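You operate a simulated robot arm through the tools that you are given. There is no shell and no other tool. Be economical: measure what you need, move in short steps, check, and stop when the job is done.

You are at the controls of a simulated robot arm. One attempt, no reset.

Task
Run both thread rings down their studs and back up; set each blue lever to its result.
Fine: GOOD if the ring goes down to the plate, HOLD if it jams on the way.

The check looks at the end state, three seconds after you hand in, the way a careful person would. Anything else that was tipped, shoved, dropped, spilled or broken makes it a failure.

Robot
A 7-joint arm with a two-finger parallel gripper on a trunk, on a base that drives. Base frame: it is fixed to the floor where the robot stands at the start and does not move with it; the origin is under the middle of the robot, x ahead of it, y to its left, z up; the surface under the hand at the start is at about z = 0.84. Lengths are in m, angles in rad, forces in N, time in s.
Its first joint turns from -2.601 to 2.601 rad. Places, roughly: left blue lever [0.6, 0.1, 0.9]; left thread ring [0.7, 0.1, 0.9]; right blue lever [0.6, 0, 0.9]; right thread ring [0.7, 0, 0.9]. Payload 3.5 kg.
The tool frame sits at the grasp point between the pads (the TCP): z along the fingers, y along the line on which they close. The tips reach 0.023 m beyond it. Largest opening 0.094 m; finger width 0.038, thickness 0.01; the body of the gripper, 0.054 by 0.096 m, starts 0.039 m behind the TCP.
Orientation is that of the tool frame in the base frame, as a unit quaternion [w, x, y, z]. With the fingers straight down and closing along the base's y, the tool's x points along the base's -x, its y along +y and its z along -z.

Tools
- The arm moves only by the tool play_rows. Its argument "targets" is a list of rows, each a list of 7 numbers: the gripper command, from -1 (shut) to 1 (fully open), values between in proportion, then the shift along the base's x, y, z in units of 40 mm (1.0 is 40 mm), then the turn, a rotation vector about the base's x, y, z in units of 4 degrees (1.0 is 4 degrees). In form: [[fingers, dx, dy, dz, rx, ry, rz], ...]. A call has 1 to 20 rows; each row shifts and turns the commanded pose from where the row before left it. A call with a number of a shift or a turn outside -1 to 1 is refused whole. Rows are played at 5 a second. More than 0.05 m and 0.15 rad between two rows, or a gripper value outside its range, and nothing of the call is played. Where a pose cannot be reached the arm comes as near as it can. A force on the tool above 40 N (or 10 N above the force at the start of the call, whichever is more), or a blocked arm, ends the call early, and 0.2 s more pass. Each finger travels about 0.153 m/s and halts on what it meets, pressing with about 37 N; the grip force reading is that of the motor and also rises with nothing between the fingers. The clock runs only during rows and for 0.2 s after the last one: add rows that do not move to give the fingers time. It gives the time, the measured TCP pose, the force on the tool (base axes), the opening and the grip force at its end, in the units of the frame above (readings bear some noise), with the torque about the TCP (base axes, N m) and any sound that the robot's microphone picked up.
- Cameras (640 x 400 px; columns grow to the right, rows downward): "scene" is now at [-0.2355, 0.1877, 1.2937]; the picture's right is [-0.03, -1.00, 0.00], its down [-0.34, 0.01, -0.94] and it looks along [0.94, -0.03, -0.34] (base axes); focal length 252 px, centre (320, 200). "wrist" rides on the gripper at [0.086, 0.016, -0.074] in the tool frame; the picture's right is [-0.18, 0.98, 0.00], its down [-0.58, -0.11, -0.81] and it looks along [-0.79, -0.15, 0.59] (tool axes); focal length 243 px, centre (320, 200). There is no depth. A picture from a camera that has moved, and an enlarged one, comes with that camera's place and axes in the base frame and with its lens.
- snapshot(camera): a new picture of that camera. It takes no simulated time.
- drive_base(legs): drives the robot by 1 to 6 legs, each [ahead, left, turn to the left] in m, m and rad, along the robot's own axes; the way and the turn of a leg run together, so that a leg with both is an arc; at most 1.5 m and 3.142 rad a leg. The arm and the cameras ride along, it lands a little off, and it stops where it bumps. It gives what a move gives.
- turn_head(pan, tilt): turns the head with the scene camera to pan (to the left, within 2.496 rad either way) and tilt (down, from -0.506 to 1.204), counted from straight ahead of the robot. It gives what a move gives.
- close_up(camera, box): a new picture of the part [left, top, right, bottom] of that camera's present view, enlarged. It takes no simulated time.
- sign_off(): hands the job in; it is judged then, once.

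Work in short steps. Places have to be worked out from the pictures, the camera data and where the tool is seen: move nearer, look again, correct. Check each grasp and each placing, and mend what went wrong. You have 120 turns and 98 pictures in all, those below and enlarged ones among them. Open the gripper and draw the arm clear of the work before you hand the job in, unless the task says otherwise; then end with one line.

The tools are called as a command line: name --pt "numbers of a row" for each row, then --argument value for the rest, lists and objects as JSON in quotes. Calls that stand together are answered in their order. play_rows: Moves the arm, as the interface text tells. Its arguments: {"type":"object","properties":{"targets":{"type":"array"}},"required":["targets"]} The other tools are called the same way: drive_base (legs) drives the base; turn_head (pan, tilt) turns the head that bears the scene camera; snapshot (camera) takes a picture; close_up (camera, box) takes an enlarged picture of a part of a camera's view; sign_off () hands the job in.

At the start:

```text
time_s: 0.0
position: [0.9149, -0.024, 1.052]
tool_rot: [-0.001, 0.0, 1.0, 0.0]
ft_force: [0.4, 0.1, 0.3]
wrist_torque: [-0.03, 0.03, 0.01]
width: 0.094
grip_force: 0.1
robot x, y, heading: [-0.0, -0.0032, -0.003]
head pan, tilt: [-0.03, 0.347]
```

scene: 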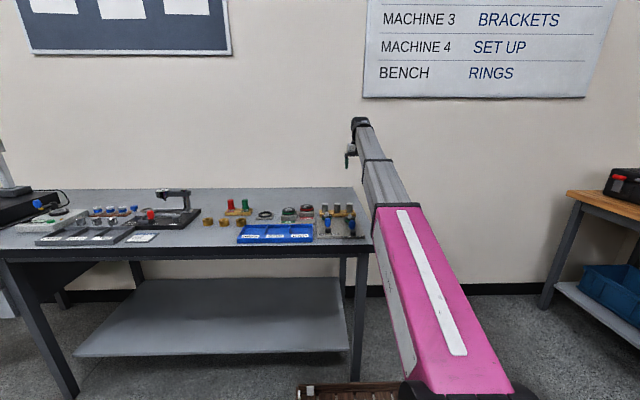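
wrist: 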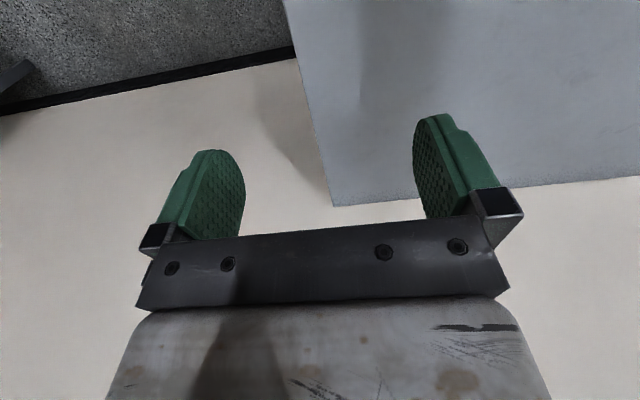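

I start with an enlarged look at the fixture with the rings and levers.

close_up --camera "scene" --box '[290, 185, 386, 245]'

close_up --camera "scene" --box '[0, 170, 380, 260]'

```text
6.67 times, centred on (338, 215) of scene
camera zoom: at [-0.2355, 0.1877, 1.2937], right [-0.03, -1.0, 0.0], down [-0.34, 0.01, -0.94], along [0.94, -0.03, -0.34], focal length 1679 px, centre (200, 100)
```

zoom: 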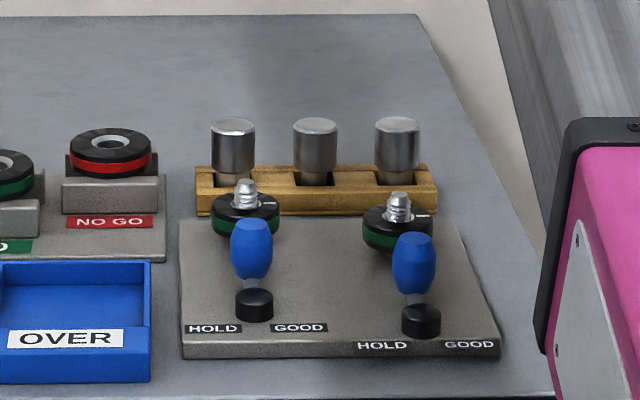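

```text
1.68 times, centred on (190, 215) of scene
camera zoom: at [-0.2355, 0.1877, 1.2937], right [-0.03, -1.0, 0.0], down [-0.34, 0.01, -0.94], along [0.94, -0.03, -0.34], focal length 424 px, centre (539, 175)
```

zoom: 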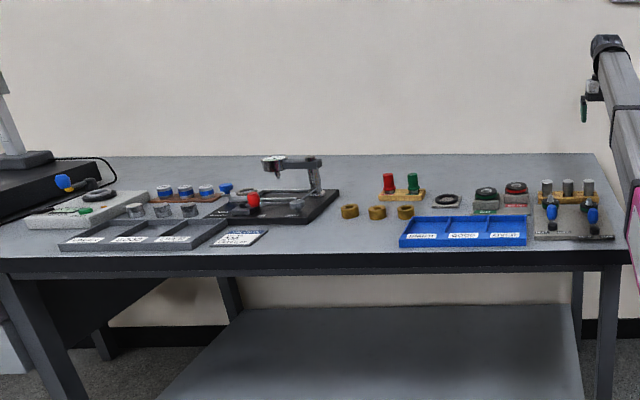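

The fixture's studs, rings and lever knobs are visible at about x 0.65. I bring the hand back over them at a safe height to view with the wrist camera.

play_rows --pt "1 -1 0.2 0 0 0 0" --pt "1 -1 0.2 0 0 0 0" --pt "1 -1 0.2 0 0 0 0" --pt "1 -1 0.2 0 0 0 0" --pt "1 -1 0.2 0 0 0 0" --pt "1 -1 0.2 0 0 0 0" --pt "1 -1 0.2 0 0 0 0" --pt "1 -1 0.4 0 0 0 0" --pt "1 0 0 0 0 0 0"

snapshot --camera "wrist"

snapshot --camera "scene"

```text
time_s: 1.2
position: [0.7174, 0.0164, 1.0535]
tool_rot: [0.007, -0.001, 1.0, -0.002]
ft_force: [4.9, 0.1, -9.8]
wrist_torque: [-0.27, -0.45, -0.17]
width: 0.094
grip_force: 0.0
robot x, y, heading: [0.0022, -0.0003, -0.001]
head pan, tilt: [-0.03, 0.347]
stopped in row 6: the force on the tool passed its limit at 54 N (the readings are from after the stop); the commanded pose is now the measured one
```

```text
93 pictures are left
camera wrist: at [0.6283, 0.0325, 1.1262], right [0.18, 0.98, 0.0], down [0.57, -0.1, 0.81], along [0.8, -0.15, -0.58], focal length 243 px, centre (320, 200)
```

wrist: 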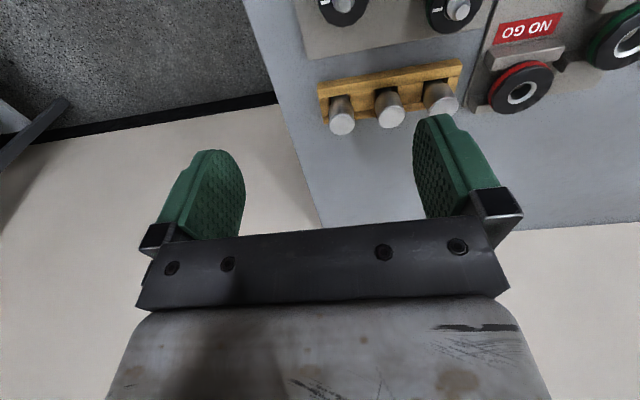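

```text
92 pictures are left
camera scene: at [-0.2355, 0.1877, 1.2937], right [-0.03, -1.0, 0.0], down [-0.34, 0.01, -0.94], along [0.94, -0.03, -0.34], focal length 252 px, centre (320, 200)
```

scene: 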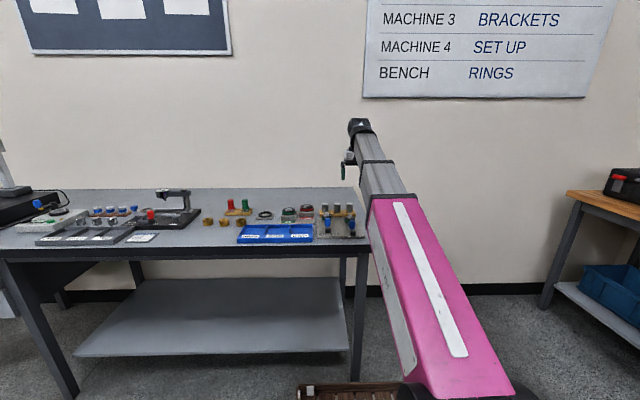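

The move stopped on a force spike, perhaps from the motion itself. I retry gently with half-size steps and see whether force builds.

play_rows --pt "1 0 0 0 0 0 0" --pt "1 -0.3 0 0 0 0 0" --pt "1 -0.3 0 0 0 0 0" --pt "1 -0.3 0 0 0 0 0" --pt "1 0 0 0 0 0 0"

```text
time_s: 1.9
position: [0.7045, 0.0157, 1.0525]
tool_rot: [0.009, -0.001, 1.0, -0.003]
ft_force: [5.4, -0.6, -10.7]
wrist_torque: [-0.21, -0.44, -0.12]
width: 0.0942
grip_force: 0.0
robot x, y, heading: [0.0038, -0.0004, -0.005]
head pan, tilt: [-0.03, 0.347]
stopped in row 3: the force on the tool passed its limit at 44 N (the readings are from after the stop); the commanded pose is now the measured one
```

There is a steady contact force that isn't at the fingers. I look around with the head to find what is touching.

turn_head --pan -0.4 --tilt 0.7

snapshot --camera "scene"

snapshot --camera "wrist"

```text
time_s: 2.8
position: [0.7032, 0.0156, 1.0528]
tool_rot: [0.009, -0.001, 1.0, -0.002]
ft_force: [9.7, 0.2, -21.1]
wrist_torque: [-0.58, -1.13, -0.18]
width: 0.0939
grip_force: 0.0
robot x, y, heading: [-0.0005, -0.0017, 0.0]
head pan, tilt: [-0.4, 0.7]
```

```text
91 pictures are left
camera scene: at [-0.2503, 0.1574, 1.2621], right [-0.39, -0.92, 0.0], down [-0.59, 0.25, -0.77], along [0.71, -0.3, -0.64], focal length 252 px, centre (320, 200)
```

scene: 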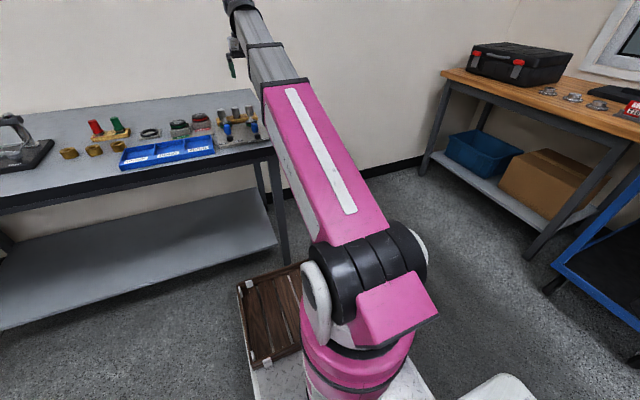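

```text
90 pictures are left
camera wrist: at [0.614, 0.0323, 1.1258], right [0.18, 0.98, 0.0], down [0.57, -0.1, 0.82], along [0.8, -0.15, -0.58], focal length 243 px, centre (320, 200)
```

wrist: 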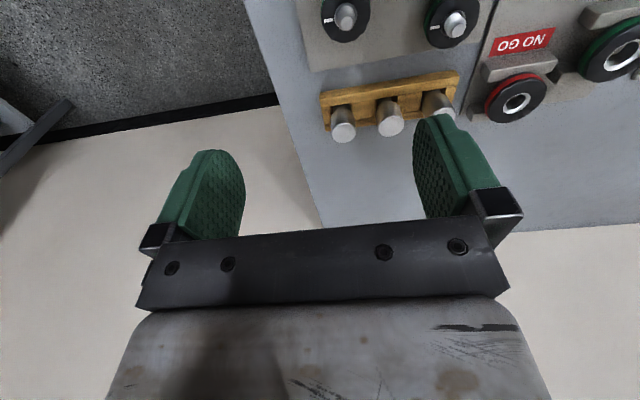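

The force/torque places the contact about at the wrist camera housing, on the robot side, so the folded arm is touching itself. I relieve it by moving out, and check the space behind for backing the base.

play_rows --pt "1 0.5 0 0 0 0 0" --pt "1 0.5 0 0 0 0 0" --pt "1 0.5 0 0 0 0 0" --pt "1 0.5 0 0 0 0 0" --pt "1 0.5 0 0 0 0 0" --pt "1 0.5 0 0 0 0 0" --pt "1 0 0 0 0 0 0"

turn_head --pan 2.45 --tilt 0.6

snapshot --camera "scene"

turn_head --pan -2.45 --tilt 0.6

snapshot --camera "scene"

```text
time_s: 4.4
position: [0.8235, 0.0137, 1.052]
tool_rot: [0.007, -0.001, 1.0, -0.001]
ft_force: [-0.5, 0.0, -0.3]
wrist_torque: [-0.03, 0.04, -0.01]
width: 0.094
grip_force: 0.0
robot x, y, heading: [0.0015, -0.0011, -0.0]
head pan, tilt: [-0.4, 0.7]
```

```text
time_s: 6.9
position: [0.8241, 0.015, 1.0513]
tool_rot: [0.007, -0.001, 1.0, -0.002]
ft_force: [-0.2, -0.1, 0.2]
wrist_torque: [-0.02, 0.04, -0.01]
width: 0.0939
grip_force: 0.1
robot x, y, heading: [-0.003, 0.0005, -0.002]
head pan, tilt: [2.45, 0.6]
```

```text
89 pictures are left
camera scene: at [-0.3966, 0.2468, 1.2707], right [0.64, 0.77, 0.0], down [0.44, -0.36, -0.83], along [-0.64, 0.53, -0.56], focal length 252 px, centre (320, 200)
```

scene: 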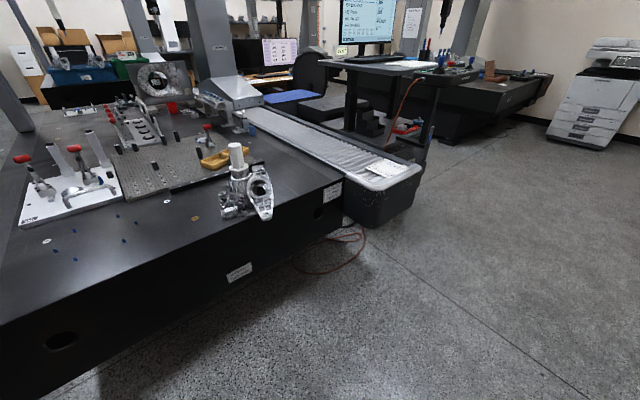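

```text
time_s: 10.7
position: [0.824, 0.015, 1.051]
tool_rot: [0.007, 0.0, 1.0, -0.002]
ft_force: [-0.5, 0.2, -0.6]
wrist_torque: [-0.01, 0.0, 0.02]
width: 0.0941
grip_force: 0.1
robot x, y, heading: [0.0004, 0.001, 0.002]
head pan, tilt: [-2.45, 0.6]
```

```text
88 pictures are left
camera scene: at [-0.3967, 0.1341, 1.2707], right [-0.64, 0.77, 0.0], down [0.44, 0.36, -0.83], along [-0.64, -0.53, -0.56], focal length 252 px, centre (320, 200)
```

scene: 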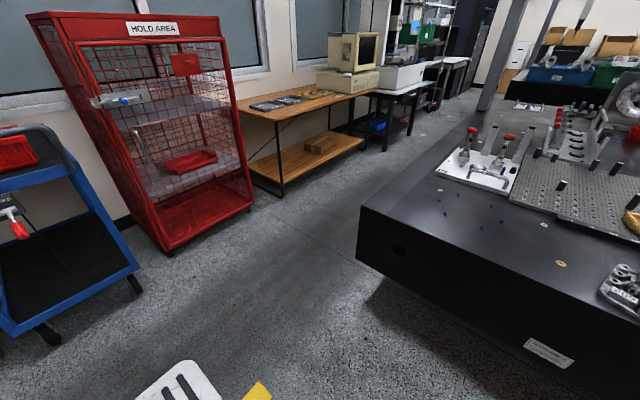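

A table stands behind at about x ≈ -0.9, so backing about 0.2 m is safe. I back up and return the head forward.

drive_base --legs '[[-0.2, 0, 0]]'

turn_head --pan -0.1 --tilt 0.35

snapshot --camera "wrist"

snapshot --camera "scene"

```text
time_s: 12.4
position: [0.6162, 0.0171, 1.0507]
tool_rot: [0.008, -0.001, 1.0, -0.002]
ft_force: [-0.3, -0.5, -0.9]
wrist_torque: [-0.01, -0.01, 0.03]
width: 0.094
grip_force: 0.1
robot x, y, heading: [-0.2064, -0.0018, -0.001]
head pan, tilt: [-2.45, 0.6]
```

```text
time_s: 14.5
position: [0.6161, 0.014, 1.051]
tool_rot: [0.008, -0.001, 1.0, -0.002]
ft_force: [0.0, -0.6, -0.4]
wrist_torque: [-0.03, 0.0, -0.02]
width: 0.0942
grip_force: 0.0
robot x, y, heading: [-0.2064, -0.0025, -0.001]
head pan, tilt: [-0.099, 0.351]
```

```text
87 pictures are left
camera wrist: at [0.5275, 0.0321, 1.1245], right [0.18, 0.98, 0.0], down [0.57, -0.1, 0.82], along [0.8, -0.15, -0.58], focal length 243 px, centre (320, 200)
```

wrist: 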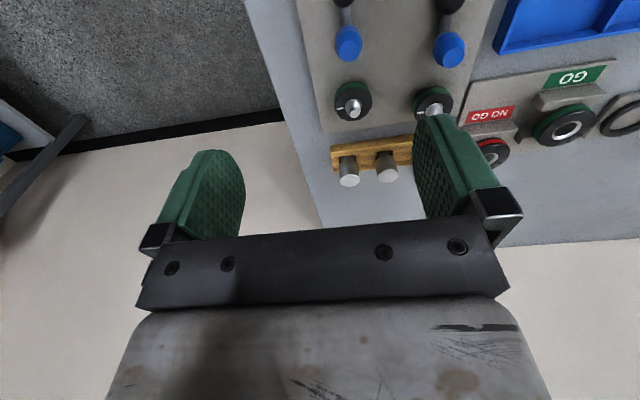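

```text
86 pictures are left
camera scene: at [-0.4427, 0.1808, 1.2934], right [-0.1, -1.0, 0.0], down [-0.34, 0.03, -0.94], along [0.93, -0.09, -0.34], focal length 252 px, centre (320, 200)
```

scene: 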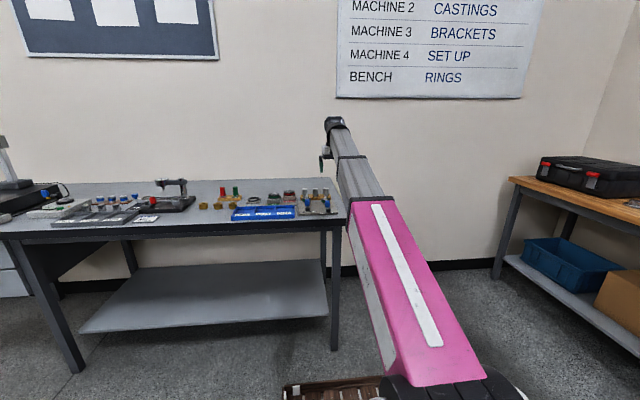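

The fixture is now visible without contact. I take enlarged views of the rings and levers.

close_up --camera "wrist" --box '[290, 0, 530, 150]'

close_up --camera "scene" --box '[280, 175, 360, 225]'

```text
2.67 times, centred on (410, 75) of wrist
camera zoom: at [0.5275, 0.0321, 1.1245], right [0.18, 0.98, 0.0], down [0.57, -0.1, 0.82], along [0.8, -0.15, -0.58], focal length 647 px, centre (80, 533)
```

zoom: 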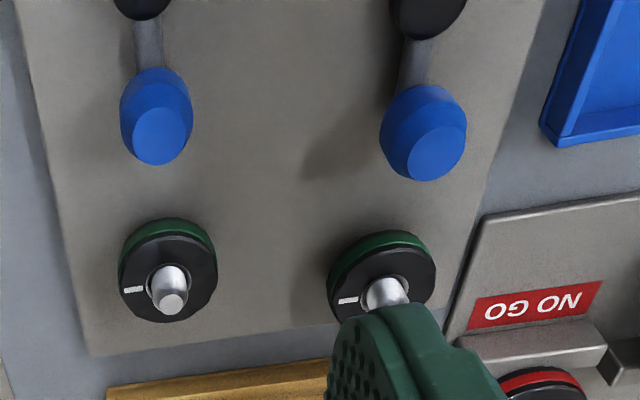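

```text
8.00 times, centred on (320, 200) of scene
camera zoom: at [-0.4427, 0.1808, 1.2934], right [-0.1, -1.0, 0.0], down [-0.34, 0.03, -0.94], along [0.93, -0.09, -0.34], focal length 2015 px, centre (320, 200)
```

zoom: 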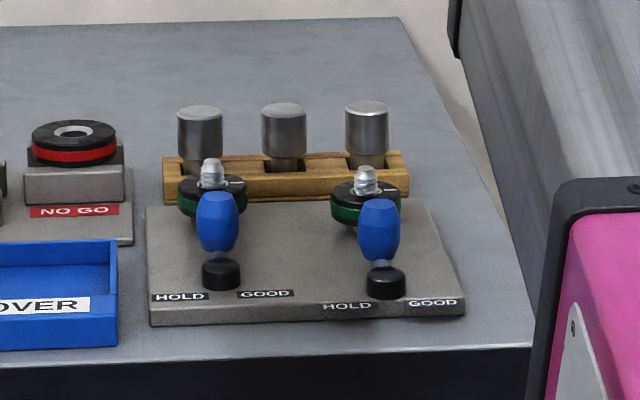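

The levers stand upright (tilt HOLD left / GOOD right); the rings sit about z 0.88, partway up the studs. I move over the right ring at roughly (0.688, 0.037), stay above it, and look.

play_rows --pt "1 0.6 0.2 0 0 0 0" --pt "1 0.6 0.2 0 0 0 0" --pt "1 0.6 0.2 0 0 0 0" --pt "1 0 0 -0.7 0 0 0" --pt "1 0 0 -0.7 0 0 0" --pt "1 0 0 -0.7 0 0 0" --pt "1 0 0 0 0 0 0" --pt "1 0 0 0 0 0 0"

snapshot --camera "wrist"

```text
time_s: 16.3
position: [0.6897, 0.0394, 0.9696]
tool_rot: [0.007, -0.001, 1.0, -0.002]
ft_force: [0.6, -0.5, -0.5]
wrist_torque: [-0.02, 0.0, -0.04]
width: 0.094
grip_force: 0.0
robot x, y, heading: [-0.2051, -0.0006, 0.001]
head pan, tilt: [-0.099, 0.351]
```

```text
83 pictures are left
camera wrist: at [0.5986, 0.0553, 1.0421], right [0.18, 0.98, 0.0], down [0.57, -0.1, 0.82], along [0.8, -0.15, -0.58], focal length 243 px, centre (320, 200)
```

wrist: 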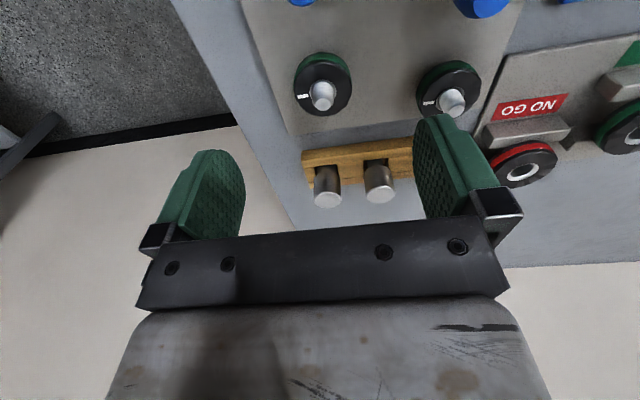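

The ring is nearly centered under the grasp axis (about 4 mm more in x, 1.5 mm in y). I correct this and the slight tilt, descend to z≈0.886 with the fingers straddling the ring.

play_rows --pt "1 0.08 0.04 0 0 0.2 0" --pt "1 0 0 -0.5 0 0 0" --pt "1 0 0 -0.5 0 0 0" --pt "1 0 0 -0.5 0 0 0" --pt "1 0 0 -0.3 0 0 0" --pt "1 0 0 -0.25 0 0 0" --pt "1 0 0 0 0 0 0" --pt "1 0 0 0 0 0 0"

snapshot --camera "wrist"

close_up --camera "scene" --box '[280, 150, 376, 210]'

```text
time_s: 18.1
position: [0.6932, 0.0404, 0.8885]
tool_rot: [0.002, -0.002, 1.0, -0.002]
ft_force: [0.0, 0.1, -0.2]
wrist_torque: [0.0, 0.01, -0.01]
width: 0.0939
grip_force: 0.1
robot x, y, heading: [-0.207, -0.0007, 0.006]
head pan, tilt: [-0.099, 0.351]
```

```text
82 pictures are left
camera wrist: at [0.6044, 0.0571, 0.9613], right [0.18, 0.98, 0.0], down [0.58, -0.1, 0.81], along [0.79, -0.15, -0.59], focal length 243 px, centre (320, 200)
```

wrist: 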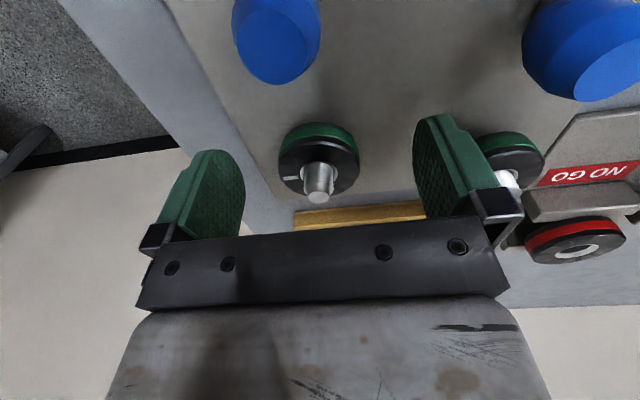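

```text
6.67 times, centred on (328, 180) of scene
camera zoom: at [-0.4427, 0.1808, 1.2934], right [-0.1, -1.0, 0.0], down [-0.34, 0.03, -0.94], along [0.93, -0.09, -0.34], focal length 1679 px, centre (267, 333)
```

zoom: 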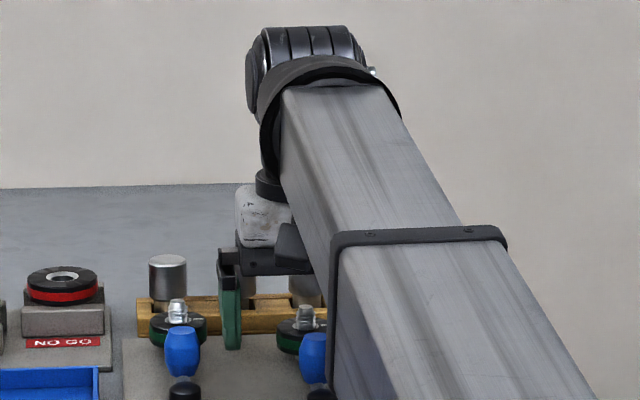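

Triangulating the two wrist views, the ring is at (0.696, 0.039), top at z≈0.871 and about 43 mm wide. I shift onto it, descend to 0.879, and close gently on it.

play_rows --pt "0.6 0.07 -0.04 0 0 0 0" --pt "0.4 0 0 -0.12 0 0 0" --pt "0.4 0 0 -0.12 0 0 0" --pt "0.4 0 0 0 0 0 0"

close_up --camera "wrist" --box '[200, 80, 456, 240]'

```text
time_s: 19.1
position: [0.6952, 0.0393, 0.8746]
tool_rot: [0.0, -0.002, 1.0, -0.001]
ft_force: [0.5, 0.5, 0.0]
wrist_torque: [-0.01, -0.01, -0.02]
width: 0.0659
grip_force: 0.0
robot x, y, heading: [-0.2052, 0.0004, 0.007]
head pan, tilt: [-0.099, 0.351]
```

```text
2.50 times, centred on (328, 160) of wrist
camera zoom: at [0.6068, 0.0554, 0.9501], right [0.18, 0.98, 0.0], down [0.58, -0.1, 0.81], along [0.79, -0.15, -0.59], focal length 606 px, centre (300, 300)
```

zoom: 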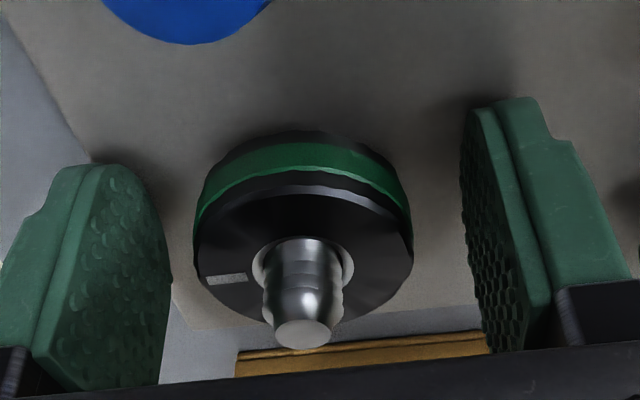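

The ring is centered between the pads and no contact force shows. I close on it and turn 40° clockwise as a first test.

play_rows --pt "-0.3 0 0 0 0 0 0" --pt "-0.3 0 0 0 0 0 0" --pt "-0.3 0 0 0 0 0 0"

play_rows --pt "-0.3 0 0 0 0 0 -1" --pt "-0.3 0 0 0 0 0 -1" --pt "-0.3 0 0 0 0 0 -1" --pt "-0.3 0 0 0 0 0 -1" --pt "-0.3 0 0 0 0 0 -1" --pt "-0.3 0 0 0 0 0 -1" --pt "-0.3 0 0 0 0 0 -1" --pt "-0.3 0 0 0 0 0 -1" --pt "-0.3 0 0 0 0 0 -1" --pt "-0.3 0 0 0 0 0 -1" --pt "-0.3 0 0 0 0 0 0"

close_up --camera "wrist" --box '[200, 80, 456, 240]'

```text
time_s: 19.9
position: [0.6965, 0.0383, 0.875]
tool_rot: [0.0, -0.001, 1.0, -0.001]
ft_force: [-0.1, 1.5, 0.8]
wrist_torque: [0.31, -0.04, -0.01]
width: 0.0414
grip_force: 45.2
robot x, y, heading: [-0.2056, 0.0004, -0.0]
head pan, tilt: [-0.099, 0.351]
```

```text
time_s: 22.3
position: [0.6953, 0.0398, 0.8753]
tool_rot: [-0.001, 0.342, 0.94, -0.003]
ft_force: [3.6, 7.4, -38.5]
wrist_torque: [0.12, -0.25, 0.09]
width: 0.0414
grip_force: 44.8
robot x, y, heading: [-0.2061, 0.001, 0.007]
head pan, tilt: [-0.099, 0.351]
```

```text
2.50 times, centred on (328, 160) of wrist
camera zoom: at [0.6383, 0.109, 0.9496], right [0.77, 0.64, -0.01], down [0.38, -0.45, 0.81], along [0.51, -0.62, -0.59], focal length 606 px, centre (300, 300)
```

zoom: 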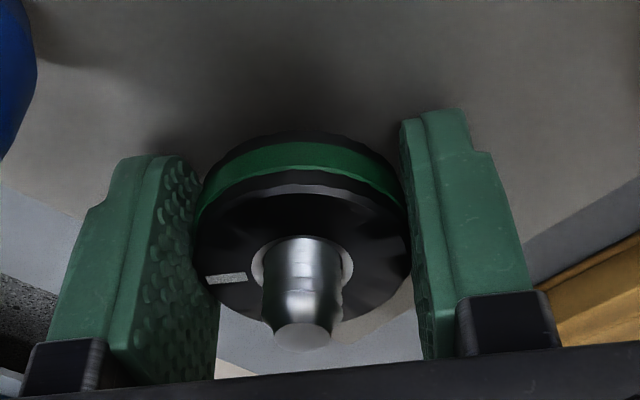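

The ring turned with the hand and pulled the tool down with about 38 N, so it is descending. I release to relax and regrip, then keep turning with a small downward feed.

play_rows --pt "0.1 0 0 0 0 0 0" --pt "0.1 0 0 0 0 0 0" --pt "-0.3 0 0 0 0 0 0" --pt "-0.3 0 0 0 0 0 0" --pt "-0.3 0 0 0 0 0 0"

play_rows --pt "-0.3 0 0 -0.001 0 0 -1" --pt "-0.3 0 0 -0.001 0 0 -1" --pt "-0.3 0 0 -0.001 0 0 -1" --pt "-0.3 0 0 -0.001 0 0 -1" --pt "-0.3 0 0 -0.001 0 0 -1" --pt "-0.3 0 0 -0.001 0 0 -1" --pt "-0.3 0 0 -0.001 0 0 -1" --pt "-0.3 0 0 -0.001 0 0 -1" --pt "-0.3 0 0 -0.001 0 0 -1" --pt "-0.3 0 0 -0.001 0 0 -1" --pt "-0.3 0 0 0 0 0 0"

```text
time_s: 23.5
position: [0.6963, 0.0407, 0.8767]
tool_rot: [0.001, 0.34, 0.94, -0.003]
ft_force: [8.5, 6.0, 6.8]
wrist_torque: [0.36, -0.24, 0.0]
width: 0.0415
grip_force: 45.0
robot x, y, heading: [-0.2058, 0.0013, 0.002]
head pan, tilt: [-0.099, 0.351]
```

```text
time_s: 25.1
position: [0.6975, 0.0409, 0.876]
tool_rot: [0.001, 0.548, 0.837, 0.0]
ft_force: [2.3, 1.1, 0.2]
wrist_torque: [-0.11, 0.34, 0.01]
width: 0.0418
grip_force: 44.7
robot x, y, heading: [-0.2076, -0.0011, 0.001]
head pan, tilt: [-0.099, 0.351]
stopped in row 7: the force on the tool passed its limit at 41 N (the readings are from after the stop); the commanded pose is now the measured one
```

The feed seems insufficient or a side load arose. I turn in short steps with a larger feed and read the force direction.

play_rows --pt "-0.3 0 0 -0.002 0 0 -1" --pt "-0.3 0 0 -0.002 0 0 -1" --pt "-0.3 0 0 -0.002 0 0 -1"

play_rows --pt "-0.3 0 0 -0.002 0 0 -1" --pt "-0.3 0 0 -0.002 0 0 -1" --pt "-0.3 0 0 -0.002 0 0 -1"

```text
time_s: 25.9
position: [0.697, 0.0425, 0.8762]
tool_rot: [0.002, 0.632, 0.775, 0.0]
ft_force: [9.5, 6.3, 3.0]
wrist_torque: [-0.03, 0.15, 0.72]
width: 0.0417
grip_force: 44.8
robot x, y, heading: [-0.2089, -0.0036, 0.001]
head pan, tilt: [-0.099, 0.351]
```

```text
time_s: 26.7
position: [0.6991, 0.0408, 0.8757]
tool_rot: [0.002, 0.71, 0.704, -0.001]
ft_force: [14.4, 6.6, 5.4]
wrist_torque: [-0.14, 0.14, 0.88]
width: 0.0415
grip_force: 45.1
robot x, y, heading: [-0.205, -0.0012, -0.001]
head pan, tilt: [-0.099, 0.351]
```

Yaw torque has risen to 0.9 N m after about 90°. I look at whether the ring turned with the hand and at its height.

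close_up --camera "wrist" --box '[200, 80, 456, 240]'

close_up --camera "scene" --box '[290, 180, 354, 220]'

```text
2.50 times, centred on (328, 160) of wrist
camera zoom: at [0.7129, 0.128, 0.9496], right [0.98, -0.19, 0.0], down [-0.12, -0.58, 0.81], along [-0.15, -0.79, -0.59], focal length 606 px, centre (300, 300)
```

zoom: 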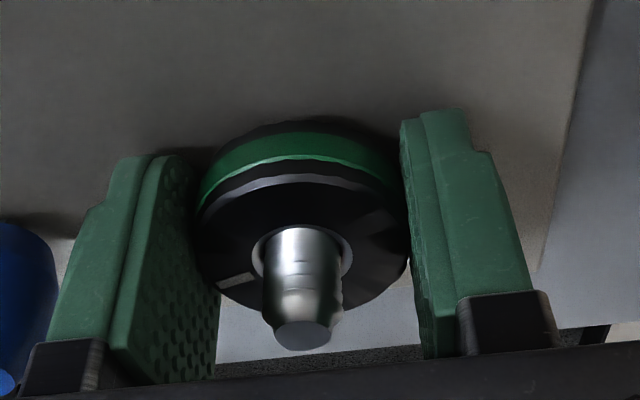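

```text
10.00 times, centred on (322, 200) of scene
camera zoom: at [-0.4422, 0.1811, 1.2934], right [-0.1, -1.0, 0.0], down [-0.34, 0.03, -0.94], along [0.93, -0.09, -0.34], focal length 2519 px, centre (300, 200)
```

zoom: 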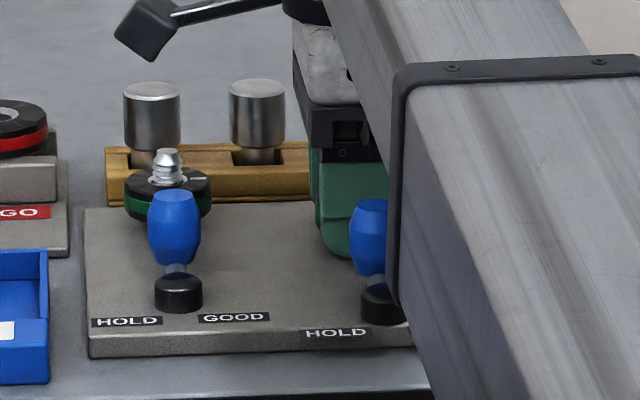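

The ring lagged a few degrees behind the hand, so resistance or off-centre load is present. I open slightly, read the free pose, and regrip on centre.

play_rows --pt "0.1 0 0 0 0 0 0" --pt "0.1 0 0 0 0 0 0" --pt "0.1 0 0 0 0 0 0"

close_up --camera "wrist" --box '[200, 80, 456, 240]'

```text
time_s: 27.5
position: [0.6961, 0.0415, 0.8757]
tool_rot: [0.002, 0.71, 0.704, -0.001]
ft_force: [-0.4, -0.5, -0.4]
wrist_torque: [0.05, 0.02, 0.01]
width: 0.0517
grip_force: 0.0
robot x, y, heading: [-0.209, -0.0038, 0.001]
head pan, tilt: [-0.099, 0.351]
```

```text
2.50 times, centred on (328, 160) of wrist
camera zoom: at [0.712, 0.1276, 0.9495], right [0.98, -0.19, 0.0], down [-0.11, -0.58, 0.81], along [-0.16, -0.79, -0.59], focal length 606 px, centre (300, 300)
```

zoom: 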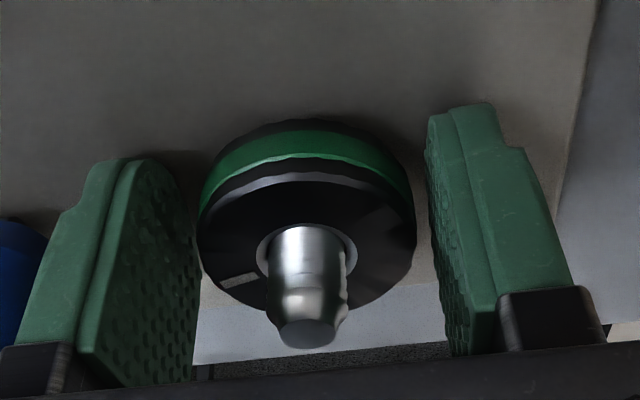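

Off by about 1 mm only. I recentre, regrip, and turn on in short steps watching the yaw torque.

play_rows --pt "0.1 0.025 -0.03 0 0 0 0" --pt "-0.3 0 0 0 0 0 0" --pt "-0.3 0 0 0 0 0 0" --pt "-0.3 0 0 0 0 0 0"

play_rows --pt "-0.3 0 0 -0.0015 0 0 -1" --pt "-0.3 0 0 -0.0015 0 0 -1" --pt "-0.3 0 0 0 0 0 0"

play_rows --pt "-0.3 0 0 -0.0015 0 0 -1" --pt "-0.3 0 0 -0.0015 0 0 -1" --pt "-0.3 0 0 0 0 0 0"

play_rows --pt "-0.3 0 0 -0.0015 0 0 -1" --pt "-0.3 0 0 -0.0015 0 0 -1" --pt "-0.3 0 0 0 0 0 0"

close_up --camera "wrist" --box '[200, 80, 456, 240]'

```text
time_s: 28.5
position: [0.6973, 0.0397, 0.8773]
tool_rot: [0.0, 0.71, 0.704, -0.002]
ft_force: [-2.3, 1.2, -0.3]
wrist_torque: [-0.06, 0.22, 0.02]
width: 0.0415
grip_force: 45.3
robot x, y, heading: [-0.2064, 0.0041, 0.005]
head pan, tilt: [-0.099, 0.351]
```

```text
time_s: 29.3
position: [0.6973, 0.0393, 0.8748]
tool_rot: [0.002, 0.758, 0.652, -0.001]
ft_force: [1.9, -0.2, 3.6]
wrist_torque: [-0.06, -0.01, 0.41]
width: 0.0417
grip_force: 45.1
robot x, y, heading: [-0.2058, 0.0022, -0.001]
head pan, tilt: [-0.099, 0.351]
```

```text
time_s: 30.1
position: [0.6986, 0.0401, 0.8761]
tool_rot: [0.002, 0.801, 0.598, 0.0]
ft_force: [6.0, 1.9, -3.4]
wrist_torque: [-0.08, -0.11, 1.06]
width: 0.0414
grip_force: 44.3
robot x, y, heading: [-0.2065, -0.0025, 0.003]
head pan, tilt: [-0.099, 0.351]
```

```text
time_s: 30.9
position: [0.6986, 0.0403, 0.8748]
tool_rot: [0.002, 0.842, 0.54, -0.001]
ft_force: [9.1, -0.9, 3.5]
wrist_torque: [-0.07, 0.27, 0.57]
width: 0.0415
grip_force: 45.1
robot x, y, heading: [-0.2062, 0.0004, -0.002]
head pan, tilt: [-0.099, 0.351]
```

```text
2.50 times, centred on (328, 160) of wrist
camera zoom: at [0.7469, 0.112, 0.9495], right [0.82, -0.58, 0.0], down [-0.34, -0.48, 0.81], along [-0.46, -0.66, -0.59], focal length 606 px, centre (300, 300)
```

zoom: 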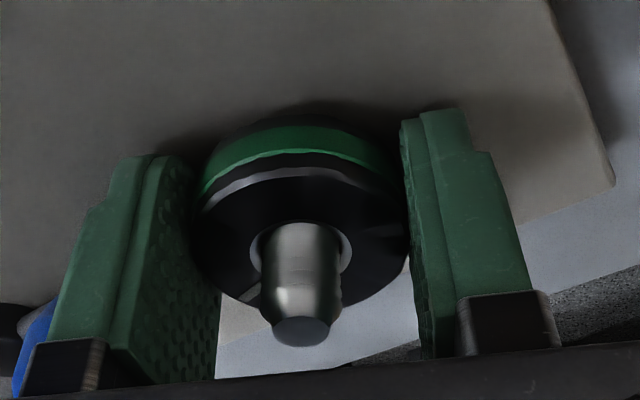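

The ring is slipping in the grip with torque over 1 N m: it has stopped. I release, raise and look to see whether it sits on the plate or jammed above it.

play_rows --pt "0.2 0 0 0 0 0 0" --pt "0.2 0 0 0 0 0 0" --pt "0.2 0 0 0.5 0 0 0" --pt "0.2 0 0 1 0 0 0" --pt "0.2 0 0 1 0 0 0" --pt "0.2 0 0 1 0 0 0" --pt "0.2 0 0 0 0 0 0"

close_up --camera "scene" --box '[290, 180, 354, 220]'

snapshot --camera "wrist"

```text
time_s: 32.5
position: [0.6968, 0.0371, 1.0138]
tool_rot: [0.001, 0.841, 0.541, -0.002]
ft_force: [0.8, 0.3, 0.0]
wrist_torque: [-0.01, 0.0, 0.01]
width: 0.0565
grip_force: 0.1
robot x, y, heading: [-0.2055, 0.0004, 0.002]
head pan, tilt: [-0.099, 0.351]
```

```text
10.00 times, centred on (322, 200) of scene
camera zoom: at [-0.4425, 0.1809, 1.2934], right [-0.1, -1.0, 0.0], down [-0.34, 0.03, -0.94], along [0.93, -0.09, -0.34], focal length 2519 px, centre (300, 200)
```

zoom: 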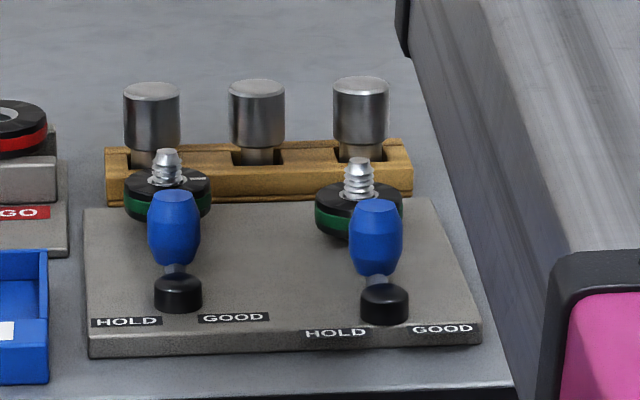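

```text
73 pictures are left
camera wrist: at [0.7453, 0.1099, 1.0884], right [0.82, -0.57, 0.0], down [-0.34, -0.48, 0.81], along [-0.46, -0.66, -0.59], focal length 243 px, centre (320, 200)
```

wrist: 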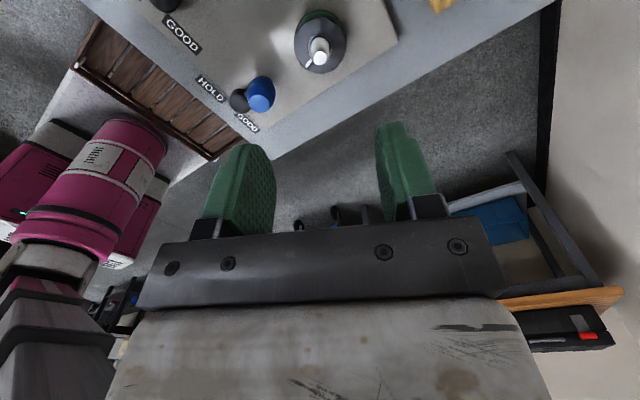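

close_up --camera "scene" --box '[298, 190, 336, 214]'

close_up --camera "wrist" --box '[260, 0, 388, 80]'

```text
16.00 times, centred on (317, 202) of scene
camera zoom: at [-0.4425, 0.1809, 1.2934], right [-0.1, -1.0, 0.0], down [-0.34, 0.03, -0.94], along [0.93, -0.09, -0.34], focal length 4030 px, centre (368, 168)
```

zoom: 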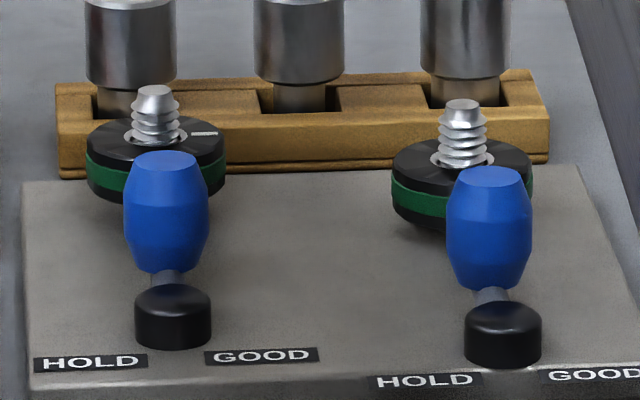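

```text
5.00 times, centred on (324, 40) of wrist
camera zoom: at [0.7453, 0.1099, 1.0884], right [0.82, -0.57, 0.0], down [-0.34, -0.48, 0.81], along [-0.46, -0.66, -0.59], focal length 1213 px, centre (300, 1000)
```

zoom: 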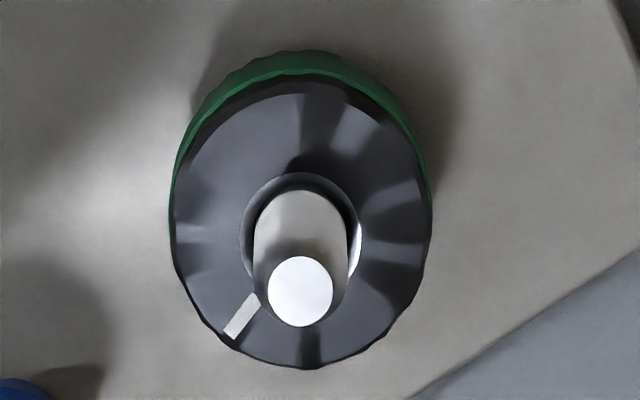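

The right ring seems to have stopped about 1 mm down after ~90°, with a gap still suspected; comparing with the left ring will confirm. I swing the hand back and over to the left ring (≈0.718, 0.131).

play_rows --pt "1 0.03 0.12 0 0 0 1" --pt "1 0.03 0.12 0 0 0 1" --pt "1 0.03 0.12 0 0 0 1" --pt "1 0.03 0.12 0 0 0 1" --pt "1 0.03 0.12 0 0 0 1" --pt "1 0.03 0.12 0 0 0 1" --pt "1 0.03 0.12 0 0 0 1" --pt "1 0.03 0.12 0 0 0 1" --pt "1 0.03 0.12 0 0 0 1" --pt "1 0.03 0.12 0 0 0 1" --pt "1 0.03 0.12 0 0 0 1" --pt "1 0.03 0.12 0 0 0 1" --pt "1 0.03 0.12 0 0 0 1" --pt "1 0.03 0.12 0 0 0 1" --pt "1 0.03 0.12 0 0 0 1" --pt "1 0.03 0.12 0 0 0 1" --pt "1 0.03 0.12 0 0 0 1" --pt "1 0.03 0.12 0 0 0 1" --pt "1 0 0.1 0 0 0 1" --pt "1 0 0.08 0 0 0 1"

play_rows --pt "1 0 0 0 0 0 1" --pt "1 0 0 0 0 0 1" --pt "1 0 0 0 0 0 1" --pt "1 0 0 0 0 0 1" --pt "1 0 0 0 0 0 1" --pt "1 0 0 0 0 0 1" --pt "1 0 0 0 0 0 1" --pt "1 0 0 0 0 0 1" --pt "1 0 0 -0.8 0 0 0.6" --pt "1 0 0 -0.8 0 0 0" --pt "1 0 0 -0.4 0 0 0" --pt "1 0 0 0 0 0 0" --pt "1 0 0 0 0 0 0"

snapshot --camera "wrist"

```text
time_s: 36.7
position: [0.7192, 0.1347, 1.0158]
tool_rot: [0.002, 0.295, 0.955, 0.0]
ft_force: [-0.2, -0.7, 0.1]
wrist_torque: [0.04, 0.02, 0.02]
width: 0.0943
grip_force: 0.1
robot x, y, heading: [-0.2047, 0.0007, 0.005]
head pan, tilt: [-0.099, 0.351]
```

```text
time_s: 39.5
position: [0.7172, 0.1345, 0.9336]
tool_rot: [0.003, 0.0, 1.0, 0.0]
ft_force: [-0.4, -0.2, 1.1]
wrist_torque: [0.01, 0.03, 0.02]
width: 0.0938
grip_force: 0.1
robot x, y, heading: [-0.2069, 0.0003, 0.008]
head pan, tilt: [-0.099, 0.351]
```

```text
70 pictures are left
camera wrist: at [0.6295, 0.1515, 1.0077], right [0.19, 0.98, 0.0], down [0.58, -0.11, 0.81], along [0.79, -0.15, -0.59], focal length 243 px, centre (320, 200)
```

wrist: 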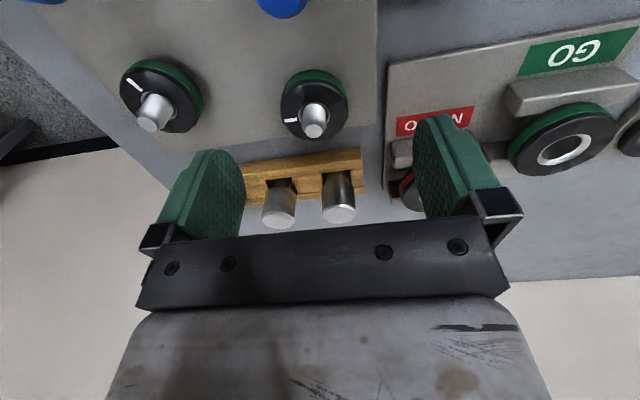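

Left ring is about 4 mm further in x and 4 mm to the right. I narrow the fingers, pre-rotate +60° for range, and centre above it before descending.

play_rows --pt "0.3 0.1 -0.09 0 0 0 1" --pt "0.3 0 0 0 0 0 1" --pt "0.3 0 0 0 0 0 1" --pt "0.3 0 0 0 0 0 1" --pt "0.3 0 0 0 0 0 1" --pt "0.3 0 0 0 0 0 1" --pt "0.3 0 0 0 0 0 1" --pt "0.3 0 0 0 0 0 1" --pt "0.3 0 0 0 0 0 1" --pt "0.3 0 0 0 0 0 1" --pt "0.3 0 0 0 0 0 1" --pt "0.3 0 0 0 0 0 1" --pt "0.3 0 0 0 0 0 1" --pt "0.3 0 0 0 0 0 1" --pt "0.3 0 0 0 0 0 1" --pt "0.3 0 0 -0.5 0 0 0" --pt "0.3 0 0 0 0 0 0" --pt "0.3 0 0 0 0 0 0"

snapshot --camera "wrist"

```text
time_s: 43.3
position: [0.7246, 0.13, 0.9157]
tool_rot: [0.002, -0.499, 0.866, 0.001]
ft_force: [0.3, 0.4, 0.6]
wrist_torque: [-0.04, 0.0, -0.02]
width: 0.0613
grip_force: 0.1
robot x, y, heading: [-0.2064, -0.0024, -0.0]
head pan, tilt: [-0.099, 0.351]
```

```text
69 pictures are left
camera wrist: at [0.6641, 0.0637, 0.9895], right [-0.76, 0.65, 0.0], down [0.38, 0.45, 0.81], along [0.53, 0.61, -0.59], focal length 243 px, centre (320, 200)
```

wrist: 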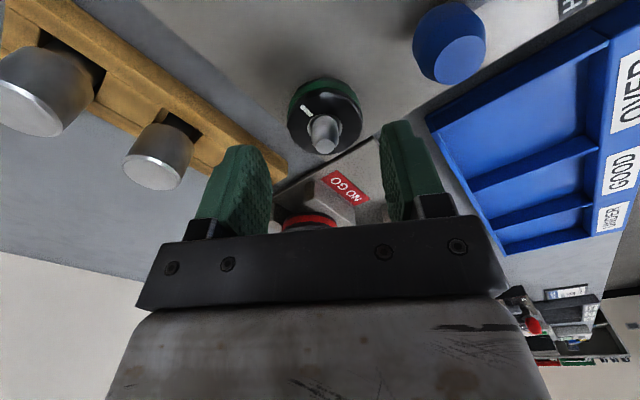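

Off by ~3 mm along the closing line only. I correct, descend to about 0.876 and grip.

play_rows --pt "0.3 -0.05 0.05 -0.3 0 0 0" --pt "0.3 0 0 -0.4 0 0 0" --pt "0.3 0 0 -0.27 0 0 0" --pt "0.3 0 0 0 0 0 0"

play_rows --pt "-0.3 0 0 0 0 0 0" --pt "-0.3 0 0 0 0 0 0" --pt "-0.3 0 0 0 0 0 0"

close_up --camera "wrist" --box '[200, 80, 456, 240]'

```text
time_s: 44.3
position: [0.7209, 0.1316, 0.8765]
tool_rot: [0.002, -0.5, 0.866, 0.001]
ft_force: [-0.7, -1.1, 0.1]
wrist_torque: [0.02, 0.0, -0.05]
width: 0.061
grip_force: 0.1
robot x, y, heading: [-0.2042, -0.0006, 0.006]
head pan, tilt: [-0.099, 0.351]
```

```text
time_s: 45.1
position: [0.721, 0.1326, 0.8755]
tool_rot: [0.002, -0.499, 0.866, 0.001]
ft_force: [-3.1, 1.0, -0.2]
wrist_torque: [0.15, 0.02, -0.01]
width: 0.0412
grip_force: 44.6
robot x, y, heading: [-0.2042, -0.0007, 0.006]
head pan, tilt: [-0.099, 0.351]
```

```text
2.50 times, centred on (328, 160) of wrist
camera zoom: at [0.662, 0.0661, 0.9497], right [-0.76, 0.65, 0.0], down [0.38, 0.45, 0.81], along [0.53, 0.61, -0.59], focal length 606 px, centre (300, 300)
```

zoom: 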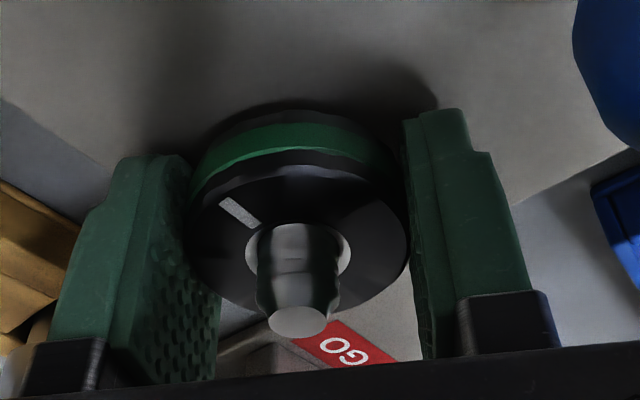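

Gripped squarely. I turn clockwise 80° with feed for about 4 mm pitch, in two calls, watching force and torque.

play_rows --pt "-0.3 0 0 -0.0011 0 0 -1" --pt "-0.3 0 0 -0.0011 0 0 -1" --pt "-0.3 0 0 -0.0011 0 0 -1" --pt "-0.3 0 0 -0.0011 0 0 -1" --pt "-0.3 0 0 -0.0011 0 0 -1" --pt "-0.3 0 0 -0.0011 0 0 -1" --pt "-0.3 0 0 -0.0011 0 0 -1" --pt "-0.3 0 0 -0.0011 0 0 -1" --pt "-0.3 0 0 -0.0011 0 0 -1" --pt "-0.3 0 0 -0.0011 0 0 -1"

play_rows --pt "-0.3 0 0 -0.0011 0 0 -1" --pt "-0.3 0 0 -0.0011 0 0 -1" --pt "-0.3 0 0 -0.0011 0 0 -1" --pt "-0.3 0 0 -0.0011 0 0 -1" --pt "-0.3 0 0 -0.0011 0 0 -1" --pt "-0.3 0 0 -0.0011 0 0 -1" --pt "-0.3 0 0 -0.0011 0 0 -1" --pt "-0.3 0 0 -0.0011 0 0 -1" --pt "-0.3 0 0 -0.0011 0 0 -1" --pt "-0.3 0 0 -0.0011 0 0 -1"

close_up --camera "wrist" --box '[200, 80, 456, 240]'

```text
time_s: 47.3
position: [0.723, 0.1315, 0.876]
tool_rot: [0.001, -0.172, 0.985, 0.0]
ft_force: [5.4, -3.3, -36.1]
wrist_torque: [0.0, 0.11, 0.09]
width: 0.0414
grip_force: 45.4
robot x, y, heading: [-0.2047, 0.0006, -0.001]
head pan, tilt: [-0.099, 0.351]
```

```text
time_s: 49.5
position: [0.7219, 0.1299, 0.8766]
tool_rot: [0.002, 0.175, 0.984, -0.001]
ft_force: [11.3, -23.3, -31.5]
wrist_torque: [0.11, -0.13, 0.12]
width: 0.0415
grip_force: 45.1
robot x, y, heading: [-0.2059, -0.0027, 0.003]
head pan, tilt: [-0.099, 0.351]
```

```text
2.50 times, centred on (328, 160) of wrist
camera zoom: at [0.644, 0.176, 0.9494], right [0.51, 0.86, 0.0], down [0.51, -0.3, 0.81], along [0.69, -0.41, -0.59], focal length 606 px, centre (300, 300)
```

zoom: 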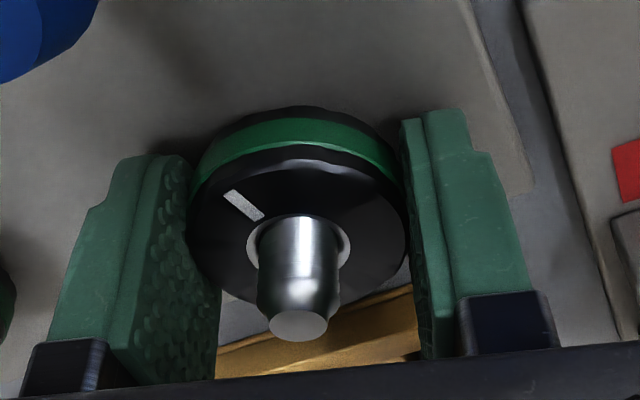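

The left ring turns freely past 80° (torque 0.12). I relax, recentre by under 1 mm, and continue with a larger feed.

play_rows --pt "0.05 0 0 0 0 0 0" --pt "0.05 0.01 -0.02 0 0 0 0" --pt "0.05 0 0 0 0 0 0" --pt "-0.3 0 0 0 0 0 0" --pt "-0.3 0 0 0 0 0 0" --pt "-0.3 0 0 0 0 0 0"

play_rows --pt "-0.3 0 0 -0.002 0 0 -1" --pt "-0.3 0 0 -0.002 0 0 -1" --pt "-0.3 0 0 -0.002 0 0 -1" --pt "-0.3 0 0 -0.002 0 0 -1" --pt "-0.3 0 0 -0.002 0 0 -1" --pt "-0.3 0 0 -0.002 0 0 -1" --pt "-0.3 0 0 -0.002 0 0 -1" --pt "-0.3 0 0 -0.002 0 0 -1" --pt "-0.3 0 0 -0.002 0 0 -1" --pt "-0.3 0 0 -0.002 0 0 -1"

play_rows --pt "-0.3 0 0 -0.002 0 0 -1" --pt "-0.3 0 0 -0.002 0 0 -1" --pt "-0.3 0 0 -0.002 0 0 -1" --pt "-0.3 0 0 -0.002 0 0 -1" --pt "-0.3 0 0 -0.002 0 0 -1" --pt "-0.3 0 0 -0.002 0 0 -1" --pt "-0.3 0 0 -0.002 0 0 -1" --pt "-0.3 0 0 -0.002 0 0 -1" --pt "-0.3 0 0 -0.002 0 0 -1" --pt "-0.3 0 0 -0.002 0 0 -1"

close_up --camera "wrist" --box '[200, 80, 456, 240]'

```text
time_s: 50.9
position: [0.7211, 0.1301, 0.8761]
tool_rot: [0.001, 0.174, 0.985, -0.001]
ft_force: [-8.9, -9.1, 1.6]
wrist_torque: [-0.16, 0.29, 0.01]
width: 0.0413
grip_force: 45.3
robot x, y, heading: [-0.2064, 0.0013, 0.003]
head pan, tilt: [-0.099, 0.351]
```

```text
time_s: 53.1
position: [0.7211, 0.1297, 0.8756]
tool_rot: [0.002, 0.5, 0.866, -0.001]
ft_force: [-23.9, -14.4, 1.5]
wrist_torque: [-0.23, -0.37, 0.05]
width: 0.0414
grip_force: 44.9
robot x, y, heading: [-0.2067, 0.002, 0.003]
head pan, tilt: [-0.099, 0.351]
```

```text
time_s: 55.3
position: [0.7206, 0.1308, 0.8751]
tool_rot: [0.0, 0.767, 0.642, -0.002]
ft_force: [-33.9, -7.1, -4.7]
wrist_torque: [0.89, -0.75, 0.46]
width: 0.0412
grip_force: 45.0
robot x, y, heading: [-0.207, -0.0025, -0.001]
head pan, tilt: [-0.099, 0.351]
```

```text
2.50 times, centred on (328, 160) of wrist
camera zoom: at [0.7499, 0.2137, 0.9491], right [0.94, -0.35, 0.0], down [-0.21, -0.55, 0.81], along [-0.29, -0.76, -0.59], focal length 606 px, centre (300, 300)
```

zoom: 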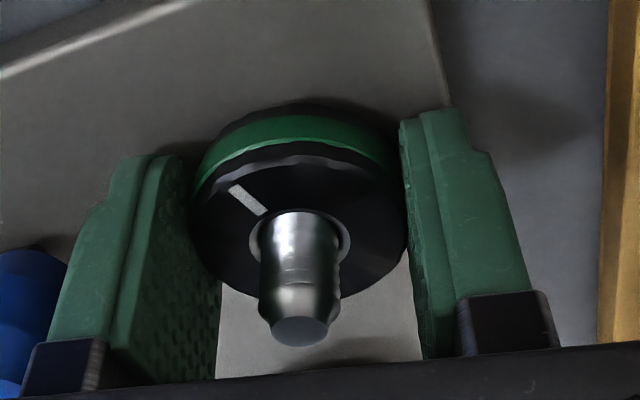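

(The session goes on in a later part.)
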